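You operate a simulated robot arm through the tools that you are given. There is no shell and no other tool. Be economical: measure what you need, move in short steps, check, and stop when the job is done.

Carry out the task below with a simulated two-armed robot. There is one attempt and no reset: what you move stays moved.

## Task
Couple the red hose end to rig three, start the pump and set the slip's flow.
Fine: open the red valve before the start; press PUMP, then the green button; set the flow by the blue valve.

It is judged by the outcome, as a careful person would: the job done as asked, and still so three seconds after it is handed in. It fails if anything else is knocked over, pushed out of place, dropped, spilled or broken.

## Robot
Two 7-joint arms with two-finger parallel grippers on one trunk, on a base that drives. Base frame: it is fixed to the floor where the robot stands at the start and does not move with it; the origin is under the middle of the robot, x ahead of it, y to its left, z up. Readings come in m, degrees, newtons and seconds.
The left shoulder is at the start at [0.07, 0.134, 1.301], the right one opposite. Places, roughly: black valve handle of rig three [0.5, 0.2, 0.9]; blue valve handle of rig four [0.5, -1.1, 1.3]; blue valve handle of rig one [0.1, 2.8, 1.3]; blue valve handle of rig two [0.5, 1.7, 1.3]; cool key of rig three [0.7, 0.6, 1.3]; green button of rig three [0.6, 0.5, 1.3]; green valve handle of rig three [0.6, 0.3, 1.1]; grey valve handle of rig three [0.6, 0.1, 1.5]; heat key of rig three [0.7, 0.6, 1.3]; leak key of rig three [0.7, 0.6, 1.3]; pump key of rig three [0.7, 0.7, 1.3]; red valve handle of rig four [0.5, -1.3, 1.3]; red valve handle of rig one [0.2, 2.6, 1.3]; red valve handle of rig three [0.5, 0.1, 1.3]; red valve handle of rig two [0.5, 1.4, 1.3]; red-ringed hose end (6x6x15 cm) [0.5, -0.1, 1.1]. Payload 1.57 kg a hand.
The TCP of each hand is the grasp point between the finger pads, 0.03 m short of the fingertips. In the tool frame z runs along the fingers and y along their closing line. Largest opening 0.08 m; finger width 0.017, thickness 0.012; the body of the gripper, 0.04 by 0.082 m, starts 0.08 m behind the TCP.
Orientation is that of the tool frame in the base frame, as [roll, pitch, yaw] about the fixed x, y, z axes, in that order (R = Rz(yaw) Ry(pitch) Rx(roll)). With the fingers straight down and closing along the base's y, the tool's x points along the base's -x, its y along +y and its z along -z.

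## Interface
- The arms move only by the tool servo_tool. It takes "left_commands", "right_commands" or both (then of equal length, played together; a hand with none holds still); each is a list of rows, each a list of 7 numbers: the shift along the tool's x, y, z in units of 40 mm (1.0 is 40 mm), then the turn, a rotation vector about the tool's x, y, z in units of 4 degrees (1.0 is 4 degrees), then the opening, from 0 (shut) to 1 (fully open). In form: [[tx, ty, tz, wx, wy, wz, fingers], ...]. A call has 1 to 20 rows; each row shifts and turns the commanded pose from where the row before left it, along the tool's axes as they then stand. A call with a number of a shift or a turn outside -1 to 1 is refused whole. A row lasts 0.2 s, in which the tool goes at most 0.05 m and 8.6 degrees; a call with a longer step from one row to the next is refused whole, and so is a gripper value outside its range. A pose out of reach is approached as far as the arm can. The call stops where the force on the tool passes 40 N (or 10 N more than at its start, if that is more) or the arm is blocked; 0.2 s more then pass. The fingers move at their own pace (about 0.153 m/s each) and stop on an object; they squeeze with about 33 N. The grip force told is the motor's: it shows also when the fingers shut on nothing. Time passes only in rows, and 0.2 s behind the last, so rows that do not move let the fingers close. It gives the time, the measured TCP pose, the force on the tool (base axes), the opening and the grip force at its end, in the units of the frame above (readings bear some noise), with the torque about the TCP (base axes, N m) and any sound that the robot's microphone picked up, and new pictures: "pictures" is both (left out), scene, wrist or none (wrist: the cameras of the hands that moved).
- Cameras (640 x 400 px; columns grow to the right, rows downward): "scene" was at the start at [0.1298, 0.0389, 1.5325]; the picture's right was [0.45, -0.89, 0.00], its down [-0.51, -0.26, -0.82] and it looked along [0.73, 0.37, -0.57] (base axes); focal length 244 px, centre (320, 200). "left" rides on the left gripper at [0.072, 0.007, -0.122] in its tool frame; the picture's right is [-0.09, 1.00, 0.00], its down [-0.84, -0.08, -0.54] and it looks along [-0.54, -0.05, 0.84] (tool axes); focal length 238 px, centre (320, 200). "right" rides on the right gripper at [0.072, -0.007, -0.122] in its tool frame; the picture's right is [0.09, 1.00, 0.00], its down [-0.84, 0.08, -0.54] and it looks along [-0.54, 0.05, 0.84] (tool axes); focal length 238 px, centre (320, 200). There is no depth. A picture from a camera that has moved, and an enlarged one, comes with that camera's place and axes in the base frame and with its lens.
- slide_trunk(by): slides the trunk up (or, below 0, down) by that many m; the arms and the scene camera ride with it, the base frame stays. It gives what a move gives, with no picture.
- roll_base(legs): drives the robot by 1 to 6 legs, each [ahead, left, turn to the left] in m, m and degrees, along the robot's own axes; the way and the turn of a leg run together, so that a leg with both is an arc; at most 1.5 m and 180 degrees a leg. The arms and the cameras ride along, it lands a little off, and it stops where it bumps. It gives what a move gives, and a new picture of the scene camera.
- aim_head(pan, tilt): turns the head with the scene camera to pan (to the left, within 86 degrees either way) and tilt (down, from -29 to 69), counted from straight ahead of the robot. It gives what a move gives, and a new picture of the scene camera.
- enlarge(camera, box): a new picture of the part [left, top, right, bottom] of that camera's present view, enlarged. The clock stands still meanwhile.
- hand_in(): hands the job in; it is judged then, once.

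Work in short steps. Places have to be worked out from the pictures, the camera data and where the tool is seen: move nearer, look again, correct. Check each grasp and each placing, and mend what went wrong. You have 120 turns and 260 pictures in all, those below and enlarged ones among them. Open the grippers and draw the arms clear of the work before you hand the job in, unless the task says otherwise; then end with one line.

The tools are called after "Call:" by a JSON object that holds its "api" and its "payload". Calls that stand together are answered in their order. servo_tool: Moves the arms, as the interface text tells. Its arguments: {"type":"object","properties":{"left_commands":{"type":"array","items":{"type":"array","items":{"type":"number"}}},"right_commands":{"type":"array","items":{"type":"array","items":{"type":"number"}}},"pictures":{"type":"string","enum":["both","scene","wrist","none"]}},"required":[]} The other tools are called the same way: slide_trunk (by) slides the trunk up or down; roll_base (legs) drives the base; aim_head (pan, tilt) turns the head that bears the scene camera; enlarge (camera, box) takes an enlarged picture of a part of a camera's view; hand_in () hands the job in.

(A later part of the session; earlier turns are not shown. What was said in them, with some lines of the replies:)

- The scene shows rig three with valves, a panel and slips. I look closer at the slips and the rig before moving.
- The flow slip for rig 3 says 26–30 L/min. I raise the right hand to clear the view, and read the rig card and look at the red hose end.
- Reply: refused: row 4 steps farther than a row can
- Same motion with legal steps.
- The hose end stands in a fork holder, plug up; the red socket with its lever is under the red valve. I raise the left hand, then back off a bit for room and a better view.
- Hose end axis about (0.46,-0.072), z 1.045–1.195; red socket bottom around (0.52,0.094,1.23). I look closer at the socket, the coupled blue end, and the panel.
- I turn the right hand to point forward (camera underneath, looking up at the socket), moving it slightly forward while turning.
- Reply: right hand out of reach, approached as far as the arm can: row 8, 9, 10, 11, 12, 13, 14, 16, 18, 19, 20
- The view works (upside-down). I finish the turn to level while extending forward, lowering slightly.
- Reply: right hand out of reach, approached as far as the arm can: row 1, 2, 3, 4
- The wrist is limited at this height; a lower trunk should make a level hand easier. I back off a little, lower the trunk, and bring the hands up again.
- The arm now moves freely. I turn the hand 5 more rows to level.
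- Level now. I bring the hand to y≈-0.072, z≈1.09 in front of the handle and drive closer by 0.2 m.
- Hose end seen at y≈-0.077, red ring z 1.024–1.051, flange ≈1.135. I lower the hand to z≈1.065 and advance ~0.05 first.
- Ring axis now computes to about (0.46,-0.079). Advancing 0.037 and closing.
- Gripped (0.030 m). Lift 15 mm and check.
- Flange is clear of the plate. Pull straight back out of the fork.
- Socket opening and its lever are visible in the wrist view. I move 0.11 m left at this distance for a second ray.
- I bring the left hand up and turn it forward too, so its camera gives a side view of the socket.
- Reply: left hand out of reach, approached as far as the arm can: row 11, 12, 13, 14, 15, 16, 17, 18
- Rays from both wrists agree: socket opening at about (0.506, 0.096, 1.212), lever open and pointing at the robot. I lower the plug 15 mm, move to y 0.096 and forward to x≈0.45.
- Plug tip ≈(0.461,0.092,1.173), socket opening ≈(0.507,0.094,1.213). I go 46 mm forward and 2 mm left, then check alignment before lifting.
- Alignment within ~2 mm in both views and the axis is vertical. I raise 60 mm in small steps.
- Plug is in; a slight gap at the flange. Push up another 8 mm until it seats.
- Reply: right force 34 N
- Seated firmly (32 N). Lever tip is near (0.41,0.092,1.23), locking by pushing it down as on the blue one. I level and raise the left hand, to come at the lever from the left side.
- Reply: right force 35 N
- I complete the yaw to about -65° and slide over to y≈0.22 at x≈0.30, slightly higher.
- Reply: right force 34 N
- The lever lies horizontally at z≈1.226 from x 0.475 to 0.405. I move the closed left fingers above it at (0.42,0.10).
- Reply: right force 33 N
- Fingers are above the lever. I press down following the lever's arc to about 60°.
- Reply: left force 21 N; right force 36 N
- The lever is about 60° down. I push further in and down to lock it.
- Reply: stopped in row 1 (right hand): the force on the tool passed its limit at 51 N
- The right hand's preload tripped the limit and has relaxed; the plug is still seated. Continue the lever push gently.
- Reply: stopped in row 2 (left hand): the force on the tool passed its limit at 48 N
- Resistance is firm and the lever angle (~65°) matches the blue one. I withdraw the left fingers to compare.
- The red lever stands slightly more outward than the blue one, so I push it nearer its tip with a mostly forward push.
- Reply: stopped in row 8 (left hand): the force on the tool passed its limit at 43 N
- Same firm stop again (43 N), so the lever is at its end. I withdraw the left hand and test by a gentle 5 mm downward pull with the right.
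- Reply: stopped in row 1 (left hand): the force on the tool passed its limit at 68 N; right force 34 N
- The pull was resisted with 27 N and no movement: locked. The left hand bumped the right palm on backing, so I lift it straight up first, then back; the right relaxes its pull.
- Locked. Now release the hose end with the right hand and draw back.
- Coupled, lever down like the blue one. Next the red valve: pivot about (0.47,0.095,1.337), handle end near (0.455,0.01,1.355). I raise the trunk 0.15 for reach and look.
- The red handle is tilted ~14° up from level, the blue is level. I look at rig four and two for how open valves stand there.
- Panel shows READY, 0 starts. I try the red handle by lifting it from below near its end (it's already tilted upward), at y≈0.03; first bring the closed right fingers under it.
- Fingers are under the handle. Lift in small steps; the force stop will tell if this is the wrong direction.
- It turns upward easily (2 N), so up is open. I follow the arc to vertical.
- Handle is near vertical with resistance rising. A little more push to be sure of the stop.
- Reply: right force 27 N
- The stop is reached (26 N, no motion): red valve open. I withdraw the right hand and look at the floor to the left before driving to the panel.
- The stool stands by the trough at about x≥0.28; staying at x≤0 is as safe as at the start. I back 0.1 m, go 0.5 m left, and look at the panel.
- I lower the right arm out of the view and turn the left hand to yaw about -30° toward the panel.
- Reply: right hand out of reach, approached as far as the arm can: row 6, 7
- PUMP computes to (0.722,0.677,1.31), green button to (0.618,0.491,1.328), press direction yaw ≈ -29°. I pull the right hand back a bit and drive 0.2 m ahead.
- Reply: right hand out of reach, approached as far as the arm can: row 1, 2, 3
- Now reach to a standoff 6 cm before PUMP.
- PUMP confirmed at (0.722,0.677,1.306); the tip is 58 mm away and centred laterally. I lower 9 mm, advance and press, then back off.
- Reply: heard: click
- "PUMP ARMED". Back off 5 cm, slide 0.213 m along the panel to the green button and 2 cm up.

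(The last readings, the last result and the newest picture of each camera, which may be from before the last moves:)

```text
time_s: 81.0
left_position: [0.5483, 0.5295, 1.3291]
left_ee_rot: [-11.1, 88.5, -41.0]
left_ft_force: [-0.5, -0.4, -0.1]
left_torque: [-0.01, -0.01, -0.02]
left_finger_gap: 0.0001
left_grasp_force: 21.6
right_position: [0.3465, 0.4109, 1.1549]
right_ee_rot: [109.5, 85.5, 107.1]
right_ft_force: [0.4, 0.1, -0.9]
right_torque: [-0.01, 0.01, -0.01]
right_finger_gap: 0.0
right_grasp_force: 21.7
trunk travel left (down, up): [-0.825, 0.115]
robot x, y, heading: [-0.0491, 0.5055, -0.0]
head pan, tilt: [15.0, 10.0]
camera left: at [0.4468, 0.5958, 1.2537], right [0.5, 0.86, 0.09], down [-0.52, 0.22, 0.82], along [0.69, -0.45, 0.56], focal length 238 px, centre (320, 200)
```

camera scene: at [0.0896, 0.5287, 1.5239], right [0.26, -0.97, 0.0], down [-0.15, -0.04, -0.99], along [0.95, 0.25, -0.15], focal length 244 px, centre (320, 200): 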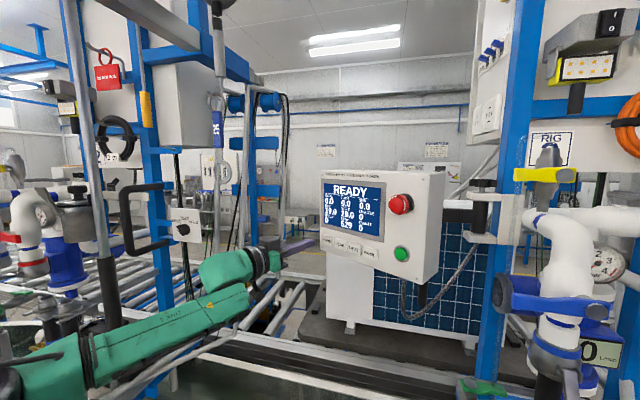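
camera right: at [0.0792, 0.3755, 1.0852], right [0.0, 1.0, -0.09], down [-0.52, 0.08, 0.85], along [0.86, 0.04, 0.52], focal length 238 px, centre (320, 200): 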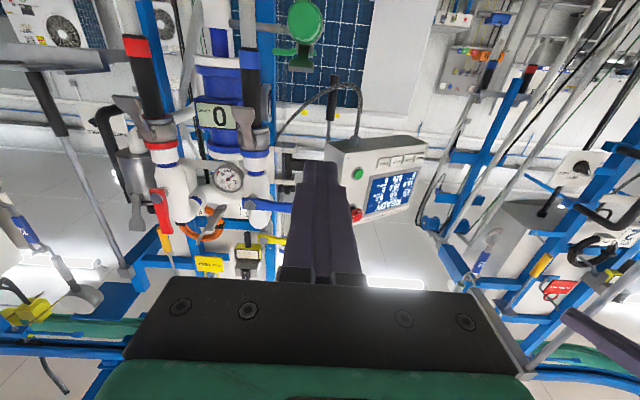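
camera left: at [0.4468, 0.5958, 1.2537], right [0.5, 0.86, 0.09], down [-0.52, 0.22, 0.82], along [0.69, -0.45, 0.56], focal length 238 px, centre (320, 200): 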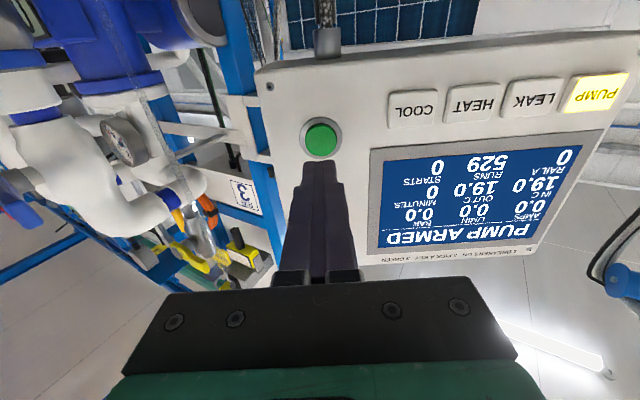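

Green is dead ahead at 49 mm. Press it.

Call:
{"api": "servo_tool", "payload": {"left_commands": [[0.02, 0, 0.5, 0, 0, 0, 0], [0, 0, 0.5, 0, 0, 0, 0], [0, 0, 0.12, 0, 0, 0, 0], [0, 0, 0.12, 0, 0, 0, 0], [0, 0, 0.1, 0, 0, 0, 0], [0, 0, 0, 0, 0, 0, 0]], "pictures": "none"}}

Call:
{"api": "enlarge", "payload": {"camera": "scene", "box": [280, 160, 440, 280]}}

```text
time_s: 82.4
left_position: [0.5923, 0.5055, 1.3297]
left_ee_rot: [-11.0, 88.4, -40.8]
left_ft_force: [-6.3, 3.4, -4.1]
left_torque: [0.11, 0.12, -0.03]
left_finger_gap: 0.0
left_grasp_force: 21.6
right_position: [0.3455, 0.4113, 1.1548]
right_ee_rot: [108.6, 85.6, 106.3]
right_ft_force: [-0.5, -0.6, 0.6]
right_torque: [0.01, 0.0, 0.01]
right_finger_gap: 0.0
right_grasp_force: 20.9
trunk travel left (down, up): [-0.825, 0.115]
robot x, y, heading: [-0.0525, 0.5065, 0.5]
head pan, tilt: [15.0, 10.0]
heard: click
```

```text
3.33 times, centred on (360, 220) of scene
camera zoom: at [0.0882, 0.5305, 1.5239], right [0.26, -0.97, 0.0], down [-0.15, -0.04, -0.99], along [0.95, 0.26, -0.15], focal length 815 px, centre (187, 133)
```

zoom: 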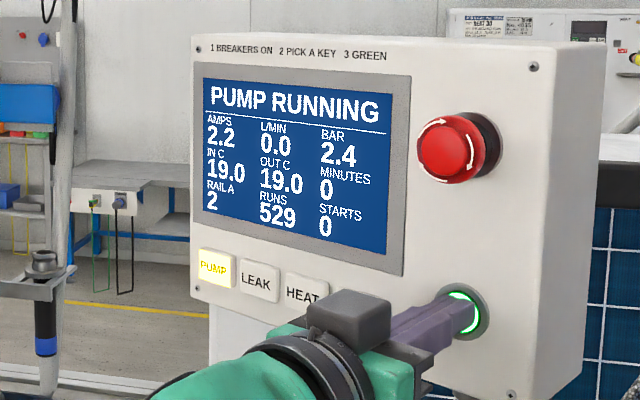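

Pump running: 2.4 bar, 0 L/min. I retract the left hand, straighten it, then drive back 0.1 and right 0.3 to face the blue valve.

Call:
{"api": "servo_tool", "payload": {"left_commands": [[0, 0, -0.9, 0, 0, 0, 0], [0, 0, -1, 0, 0, 0, 0], [0, 0, -1, 0, 0, 0, 0], [0, 0, -1, 0, 0, 0, 0], [0, 0, -1, -1, 0, 0, 0], [0.2, 0, 0, -1, 0, 0, 0], [0.2, 0, 0, -1, 0, 0, 0], [0.2, 0, 0, -1, 0, 0, 0], [0.2, 0, 0, -1, 0, 0, 0], [0.2, 0, 0, -1, 0, 0, 0], [0, 0, 0, -1, 0, 0, 0], [0, 0, 0, -0.5, 0, 0, 0], [0, 0, 0, 0, 0, 0, 0]], "pictures": "none"}}

Call:
{"api": "roll_base", "payload": {"legs": [[-0.1, 0, 0], [0, -0.3, 0]]}}

Call:
{"api": "enlarge", "payload": {"camera": "left", "box": [0, 0, 640, 400]}}

```text
time_s: 85.2
left_position: [0.4444, 0.5901, 1.2853]
left_ee_rot: [-40.4, 88.5, -40.4]
left_ft_force: [-0.3, 0.3, -0.8]
left_torque: [-0.02, 0.02, 0.01]
left_finger_gap: 0.0004
left_grasp_force: 20.9
left hand out of reach, approached as far as the arm can: row 5
right_position: [0.3468, 0.4103, 1.1538]
right_ee_rot: [109.3, 85.6, 107.2]
right_ft_force: [0.5, -0.2, -0.4]
right_torque: [0.0, 0.02, -0.05]
right_finger_gap: 0.0
right_grasp_force: 21.3
trunk travel left (down, up): [-0.825, 0.115]
robot x, y, heading: [-0.0509, 0.5079, 0.3]
head pan, tilt: [15.0, 10.0]
```

```text
time_s: 88.0
left_position: [0.3455, 0.2904, 1.2842]
left_ee_rot: [-42.9, 88.5, -42.8]
left_ft_force: [0.1, -0.8, 0.0]
left_torque: [0.02, 0.0, 0.0]
left_finger_gap: 0.0002
left_grasp_force: 21.8
right_position: [0.2482, 0.109, 1.1541]
right_ee_rot: [109.8, 85.5, 107.3]
right_ft_force: [-0.2, -0.3, 1.6]
right_torque: [0.01, 0.0, -0.03]
right_finger_gap: 0.0
right_grasp_force: 21.3
trunk travel left (down, up): [-0.825, 0.115]
robot x, y, heading: [-0.1516, 0.2033, 0.1]
head pan, tilt: [15.0, 10.0]
camera scene: at [-0.0082, 0.2281, 1.5237], right [0.26, -0.97, 0.0], down [-0.15, -0.04, -0.99], along [0.95, 0.26, -0.15], focal length 244 px, centre (320, 200)
```

scene: 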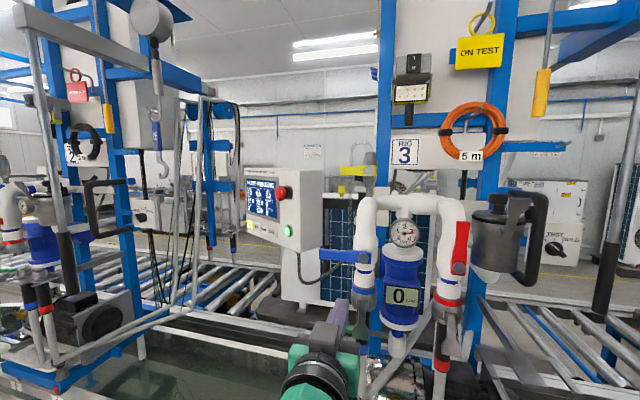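

```text
1.00 times, centred on (320, 200) of left (not enlarged: the box is as wide or as high as the picture)
camera zoom: at [0.2239, 0.296, 1.2095], right [0.0, 1.0, 0.07], down [-0.56, -0.06, 0.83], along [0.83, -0.04, 0.56], focal length 238 px, centre (320, 200)
```

zoom: 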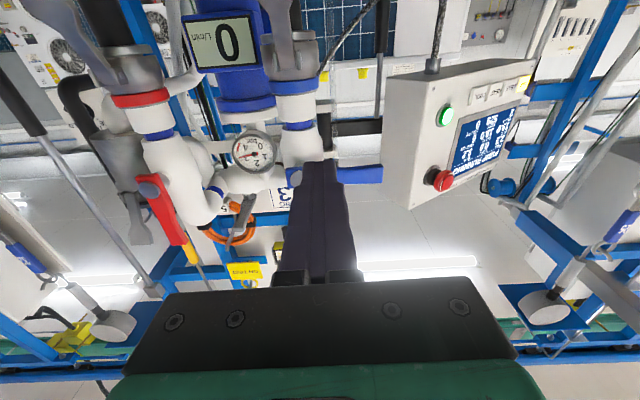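

Blue handle spans y 0.26–0.356 at z≈1.335. I bring the fingers beneath it at y≈0.335.

Call:
{"api": "servo_tool", "payload": {"left_commands": [[-0.1, 0.6, 0, 0, 0, 0, 0], [-0.1, 0.5, 0, 0, 0, 0, 0], [0, 0, 0.9, 0, 0, 0, 0], [0, 0, 0.9, 0, 0, 0, 0], [0, 0, 0.7, 0, 0, 0, 0], [0, 0, 0, 0, 0, 0, 0]], "pictures": "both"}}

Call:
{"api": "enlarge", "payload": {"camera": "scene", "box": [240, 160, 480, 340]}}

```text
time_s: 89.4
left_position: [0.4442, 0.334, 1.2936]
left_ee_rot: [-39.5, 88.4, -39.5]
left_ft_force: [0.7, -0.4, -0.5]
left_torque: [-0.03, 0.0, -0.01]
left_finger_gap: 0.0001
left_grasp_force: 21.4
right_position: [0.2479, 0.1074, 1.1541]
right_ee_rot: [108.9, 85.5, 106.6]
right_ft_force: [0.0, 0.2, 0.9]
right_torque: [0.02, 0.01, 0.0]
right_finger_gap: 0.0
right_grasp_force: 21.3
trunk travel left (down, up): [-0.825, 0.115]
robot x, y, heading: [-0.1498, 0.1987, 0.2]
head pan, tilt: [15.0, 10.0]
camera scene: at [-0.0087, 0.2256, 1.524], right [0.26, -0.97, 0.0], down [-0.15, -0.04, -0.99], along [0.95, 0.26, -0.15], focal length 244 px, centre (320, 200)
camera left: at [0.3236, 0.339, 1.2187], right [0.0, 1.0, 0.08], down [-0.56, -0.06, 0.83], along [0.83, -0.04, 0.56], focal length 238 px, centre (320, 200)
```

scene: 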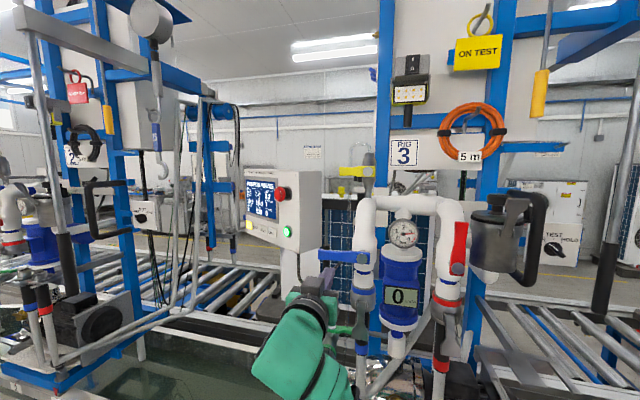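
left: 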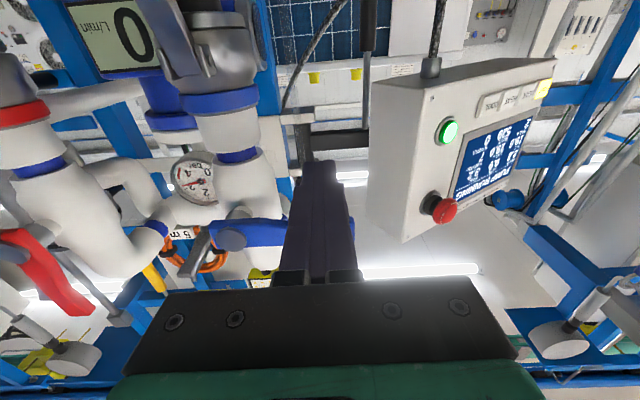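

```text
2.22 times, centred on (360, 250) of scene
camera zoom: at [-0.0087, 0.2256, 1.524], right [0.26, -0.97, 0.0], down [-0.15, -0.04, -0.99], along [0.95, 0.26, -0.15], focal length 543 px, centre (231, 89)
```

zoom: 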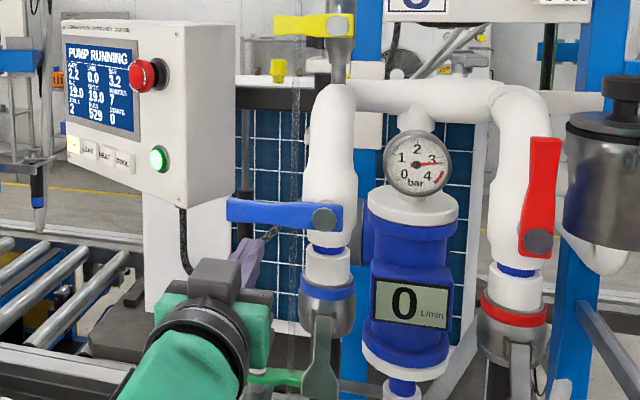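

Pressure 3.2 bar, flow 0. Lift the blue handle a little (30 mm hand travel).

Call:
{"api": "servo_tool", "payload": {"left_commands": [[-0.3, 0, 0, 0, 0, 0, 0], [-0.25, 0, 0, 0, 0, 0, 0], [-0.25, 0, 0, 0, 0, 0, 0], [0, 0, 0, 0, 0, 0, 0]], "pictures": "none"}}

Call:
{"api": "enlarge", "payload": {"camera": "scene", "box": [240, 160, 480, 340]}}

```text
time_s: 90.4
left_position: [0.4453, 0.3345, 1.3245]
left_ee_rot: [-43.5, 88.6, -43.5]
left_ft_force: [-2.2, 0.4, -5.9]
left_torque: [0.04, 0.08, -0.03]
left_finger_gap: 0.0
left_grasp_force: 21.6
right_position: [0.2482, 0.108, 1.1538]
right_ee_rot: [109.4, 85.5, 107.0]
right_ft_force: [-0.2, -0.2, 0.0]
right_torque: [-0.02, -0.03, 0.01]
right_finger_gap: 0.0001
right_grasp_force: 21.1
trunk travel left (down, up): [-0.825, 0.115]
robot x, y, heading: [-0.1452, 0.201, -0.0]
head pan, tilt: [15.0, 10.0]
```

```text
2.22 times, centred on (360, 250) of scene
camera zoom: at [-0.0079, 0.2265, 1.5239], right [0.26, -0.97, 0.0], down [-0.15, -0.04, -0.99], along [0.95, 0.26, -0.15], focal length 543 px, centre (231, 89)
```

zoom: 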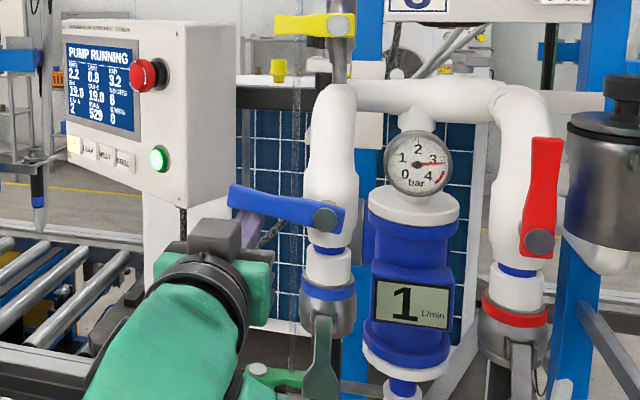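

Flow responds: 1 L/min. Continue lifting 20 mm.

Call:
{"api": "servo_tool", "payload": {"left_commands": [[-0.25, 0, 0, 0, 0, 0, 0], [-0.25, 0, 0, 0, 0, 0, 0], [0, 0, 0, 0, 0, 0, 0], [0, 0, 0, 0, 0, 0, 0]], "pictures": "none"}}

Call:
{"api": "enlarge", "payload": {"camera": "scene", "box": [240, 160, 480, 340]}}

```text
time_s: 91.4
left_position: [0.4451, 0.3347, 1.3474]
left_ee_rot: [-39.7, 88.5, -39.8]
left_ft_force: [1.4, 0.1, -1.7]
left_torque: [0.02, 0.06, 0.0]
left_finger_gap: 0.0
left_grasp_force: 21.0
right_position: [0.2486, 0.108, 1.1534]
right_ee_rot: [109.4, 85.5, 107.1]
right_ft_force: [0.4, -0.2, -0.1]
right_torque: [-0.03, 0.01, 0.02]
right_finger_gap: 0.0001
right_grasp_force: 21.3
trunk travel left (down, up): [-0.825, 0.115]
robot x, y, heading: [-0.149, 0.2005, 0.2]
head pan, tilt: [15.0, 10.0]
```

```text
2.22 times, centred on (360, 250) of scene
camera zoom: at [-0.0074, 0.2261, 1.524], right [0.26, -0.97, 0.0], down [-0.15, -0.04, -0.99], along [0.95, 0.26, -0.15], focal length 543 px, centre (231, 89)
```

zoom: 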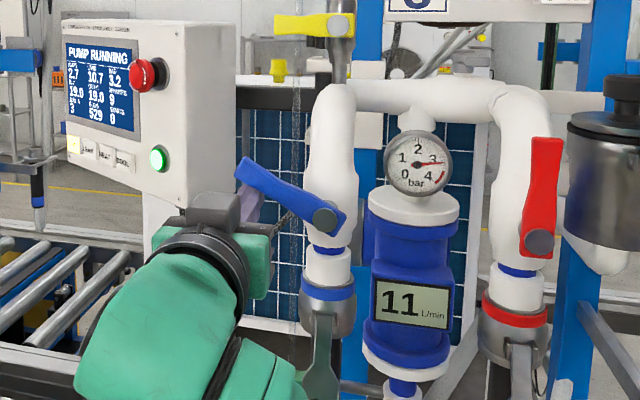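

11 L/min. Another ~15° along the arc.

Call:
{"api": "servo_tool", "payload": {"left_commands": [[-0.2, -0.05, 0, 0, 0, 0, 0], [-0.2, -0.08, 0, 0, 0, 0, 0], [0, 0, 0, 0, 0, 0, 0], [0, 0, 0, 0, 0, 0, 0]], "pictures": "none"}}

Call:
{"api": "enlarge", "payload": {"camera": "scene", "box": [240, 160, 480, 340]}}

```text
time_s: 92.4
left_position: [0.444, 0.3295, 1.3616]
left_ee_rot: [-41.9, 88.5, -41.9]
left_ft_force: [0.5, -0.1, -2.7]
left_torque: [0.03, 0.05, 0.0]
left_finger_gap: 0.0001
left_grasp_force: 21.6
right_position: [0.249, 0.1087, 1.1537]
right_ee_rot: [109.7, 85.6, 107.3]
right_ft_force: [-0.1, 0.0, 0.1]
right_torque: [-0.02, 0.0, 0.02]
right_finger_gap: 0.0
right_grasp_force: 21.6
trunk travel left (down, up): [-0.825, 0.115]
robot x, y, heading: [-0.1452, 0.2017, 0.1]
head pan, tilt: [15.0, 10.0]
```

```text
2.22 times, centred on (360, 250) of scene
camera zoom: at [-0.0072, 0.2265, 1.5239], right [0.26, -0.97, 0.0], down [-0.15, -0.04, -0.99], along [0.95, 0.26, -0.15], focal length 543 px, centre (231, 89)
```

zoom: 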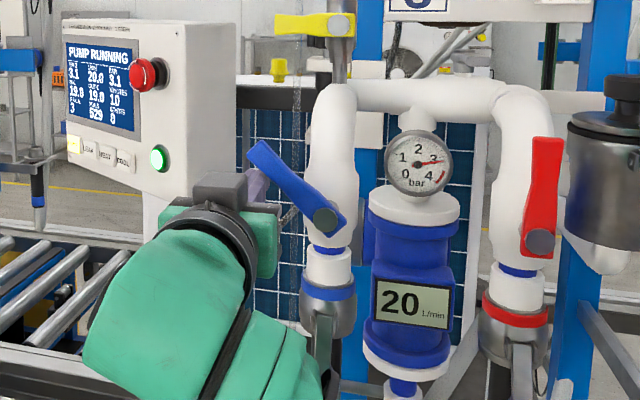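

20 L/min. About 10 mm more.

Call:
{"api": "servo_tool", "payload": {"left_commands": [[-0.12, -0.06, 0, 0, 0, 0, 0], [-0.1, -0.06, 0, 0, 0, 0, 0], [0, 0, 0, 0, 0, 0, 0], [0, 0, 0, 0, 0, 0, 0], [0, 0, 0, 0, 0, 0, 0]], "pictures": "none"}}

Call:
{"api": "enlarge", "payload": {"camera": "scene", "box": [240, 160, 480, 340]}}

```text
time_s: 93.6
left_position: [0.4447, 0.3254, 1.3696]
left_ee_rot: [-41.9, 88.6, -41.9]
left_ft_force: [0.9, 1.8, -1.8]
left_torque: [0.01, 0.1, 0.03]
left_finger_gap: 0.0
left_grasp_force: 21.7
right_position: [0.2489, 0.1073, 1.1543]
right_ee_rot: [109.9, 85.4, 107.5]
right_ft_force: [0.2, -0.9, -0.7]
right_torque: [-0.01, 0.0, -0.02]
right_finger_gap: 0.0002
right_grasp_force: 20.9
trunk travel left (down, up): [-0.825, 0.115]
robot x, y, heading: [-0.1476, 0.2064, 0.5]
head pan, tilt: [15.0, 10.0]
```

```text
2.22 times, centred on (360, 250) of scene
camera zoom: at [-0.007, 0.2267, 1.5238], right [0.26, -0.97, 0.0], down [-0.15, -0.04, -0.99], along [0.95, 0.26, -0.15], focal length 543 px, centre (231, 89)
```

zoom: 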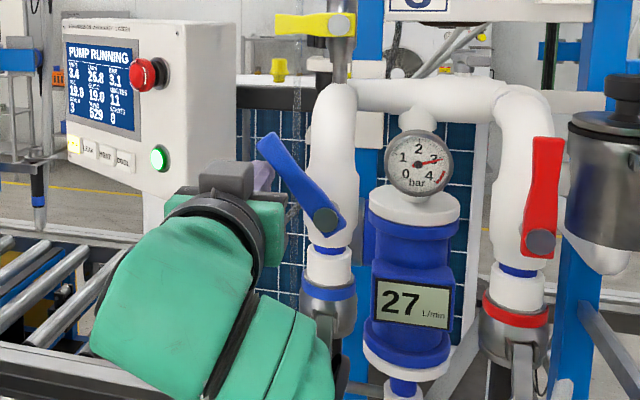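

26.8–27 L/min; a 1.5 mm nudge to centre at 28, then withdraw below the handle.

Call:
{"api": "servo_tool", "payload": {"left_commands": [[-0.035, -0.02, 0, 0, 0, 0, 0], [0, 0, 0, 0, 0, 0, 0], [0, 0, 0, 0, 0, 0, 0]], "pictures": "none"}}

Call:
{"api": "enlarge", "payload": {"camera": "scene", "box": [260, 160, 440, 320]}}

```text
time_s: 94.4
left_position: [0.4435, 0.3253, 1.3703]
left_ee_rot: [-43.3, 88.6, -43.2]
left_ft_force: [0.8, 1.5, -4.2]
left_torque: [0.02, 0.07, 0.03]
left_finger_gap: 0.0
left_grasp_force: 20.8
right_position: [0.249, 0.1081, 1.1534]
right_ee_rot: [109.9, 85.4, 107.5]
right_ft_force: [1.4, 0.2, 0.5]
right_torque: [-0.03, 0.01, -0.01]
right_finger_gap: 0.0
right_grasp_force: 21.1
trunk travel left (down, up): [-0.825, 0.115]
robot x, y, heading: [-0.1504, 0.2022, 0.1]
head pan, tilt: [15.0, 10.0]
```

```text
2.50 times, centred on (350, 240) of scene
camera zoom: at [-0.0071, 0.227, 1.5238], right [0.26, -0.97, 0.0], down [-0.15, -0.04, -0.99], along [0.95, 0.26, -0.15], focal length 611 px, centre (245, 100)
```

zoom: 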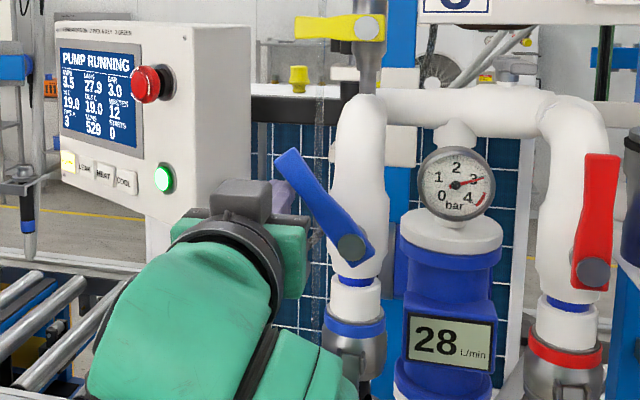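

27.9 L/min. Withdraw the left hand: down/away from the handle, then back.

Call:
{"api": "servo_tool", "payload": {"left_commands": [[0.5, 0.25, 0, 0, 0, 0, 0], [0.3, 0, -0.5, 0, 0, 0, 0], [0, 0, -0.9, 0, 0, 0, 0], [0, 0, -0.9, 0, 0, 0, 0], [0, 0, -0.9, 0, 0, 0, 0], [0, 0, 0, 0, 0, 0, 1], [0, 0, 0, 0, 0, 0, 1]], "right_commands": [[0, 0, 0, 0, 0, 0, 1], [0, 0, 0, 0, 0, 0, 1], [0, 0, 0, 0, 0, 0, 1], [0, 0, 0, 0, 0, 0, 1], [0, 0, 0, 0, 0, 0, 1], [0, 0, 0, 0, 0, 0, 1], [0, 0, 0, 0, 0, 0, 1]], "pictures": "scene"}}

Call:
{"api": "roll_base", "payload": {"legs": [[-0.2, 0, 0]]}}

Call:
{"api": "aim_head", "payload": {"pan": 5, "tilt": 20}}

Call:
{"api": "enlarge", "payload": {"camera": "scene", "box": [190, 90, 430, 270]}}

```text
time_s: 96.0
left_position: [0.3151, 0.3322, 1.336]
left_ee_rot: [-41.1, 88.6, -40.9]
left_ft_force: [-0.3, -0.3, -1.0]
left_torque: [0.02, -0.01, -0.04]
left_finger_gap: 0.0798
left_grasp_force: 0.1
right_position: [0.2464, 0.1069, 1.1547]
right_ee_rot: [109.1, 85.5, 106.8]
right_ft_force: [-0.2, -0.1, -0.1]
right_torque: [-0.01, 0.01, 0.0]
right_finger_gap: 0.0799
right_grasp_force: 0.1
trunk travel left (down, up): [-0.825, 0.115]
robot x, y, heading: [-0.1461, 0.2022, 0.3]
head pan, tilt: [15.0, 10.0]
camera scene: at [-0.0082, 0.2261, 1.524], right [0.26, -0.97, 0.0], down [-0.15, -0.04, -0.99], along [0.95, 0.26, -0.15], focal length 244 px, centre (320, 200)
```

scene: 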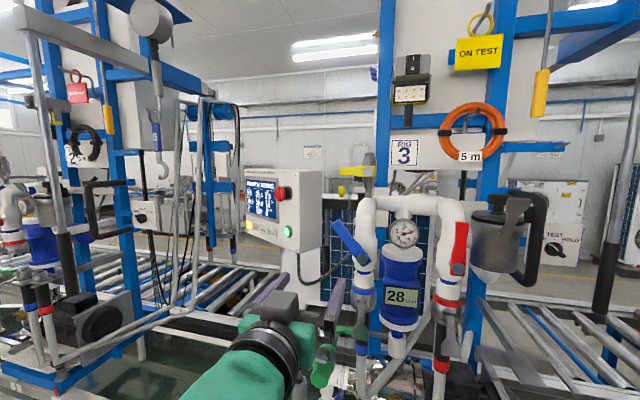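

```text
time_s: 97.6
left_position: [0.1198, 0.3314, 1.3361]
left_ee_rot: [-44.1, 88.6, -44.0]
left_ft_force: [0.7, 0.9, -1.2]
left_torque: [0.04, 0.0, 0.02]
left_finger_gap: 0.0799
left_grasp_force: 0.1
right_position: [0.051, 0.1071, 1.1533]
right_ee_rot: [110.7, 85.6, 108.3]
right_ft_force: [0.1, -1.1, -0.3]
right_torque: [-0.01, 0.01, 0.03]
right_finger_gap: 0.08
right_grasp_force: 0.1
trunk travel left (down, up): [-0.825, 0.115]
robot x, y, heading: [-0.3469, 0.2021, 0.3]
head pan, tilt: [15.0, 10.0]
camera scene: at [-0.2039, 0.2254, 1.5236], right [0.26, -0.97, 0.0], down [-0.15, -0.04, -0.99], along [0.95, 0.26, -0.15], focal length 244 px, centre (320, 200)
```

scene: 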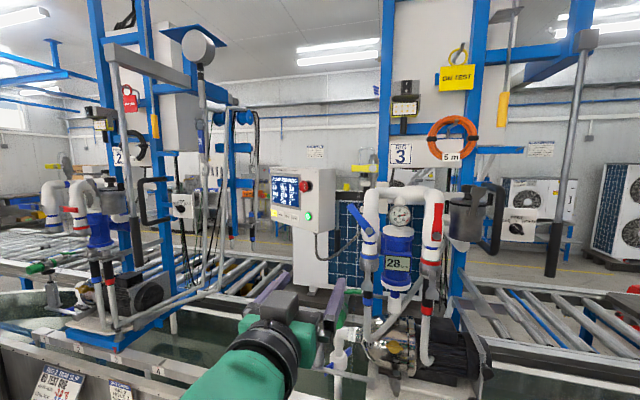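

```text
time_s: 98.3
left_position: [0.1165, 0.3328, 1.3376]
left_ee_rot: [-39.5, 88.4, -39.4]
left_ft_force: [0.5, 0.2, 0.2]
left_torque: [0.01, 0.01, 0.01]
left_finger_gap: 0.0798
left_grasp_force: 0.0
right_position: [0.0492, 0.1066, 1.154]
right_ee_rot: [110.0, 85.6, 107.6]
right_ft_force: [0.1, -0.3, 0.3]
right_torque: [0.01, 0.02, -0.01]
right_finger_gap: 0.0796
right_grasp_force: 0.0
trunk travel left (down, up): [-0.825, 0.115]
robot x, y, heading: [-0.3496, 0.2036, 0.7]
head pan, tilt: [5.0, 20.0]
camera scene: at [-0.2052, 0.2146, 1.5138], right [0.14, -0.99, 0.0], down [-0.26, -0.04, -0.97], along [0.96, 0.14, -0.26], focal length 244 px, centre (320, 200)
```

scene: 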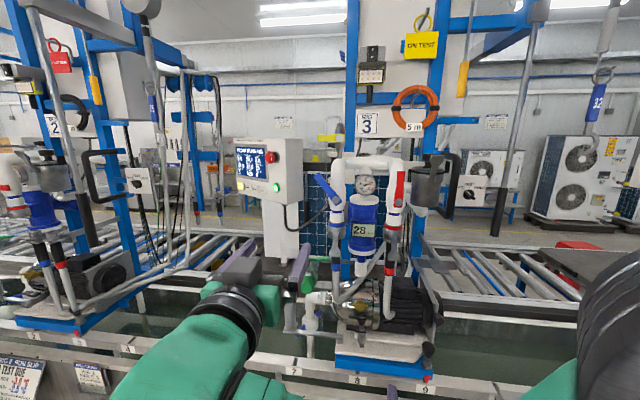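

```text
2.22 times, centred on (310, 180) of scene
camera zoom: at [-0.2052, 0.2146, 1.5138], right [0.14, -0.99, 0.0], down [-0.26, -0.04, -0.97], along [0.96, 0.14, -0.26], focal length 543 px, centre (342, 244)
```

zoom: 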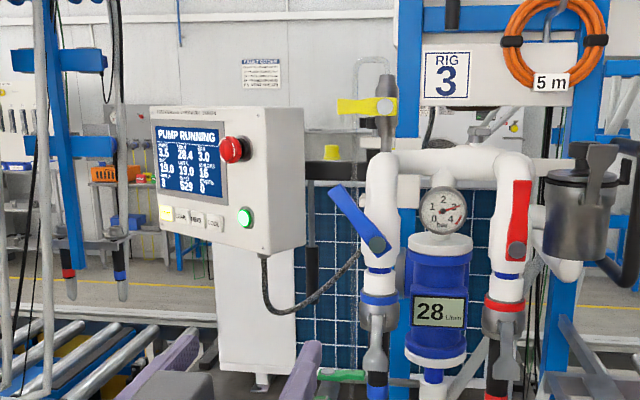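

Flow holds at 28.4 L/min (the slip says 26–30) and the pump is running. The hose stays locked, and both hands are open and clear, so I hand in.

Call:
{"api": "hand_in", "payload": {}}

```text
The job is handed in.
```

The red hose end is coupled and locked to rig three, the red valve was opened before the start, and the pump is running with the blue valve set to about 28 L/min (the slip asks for 26–30).
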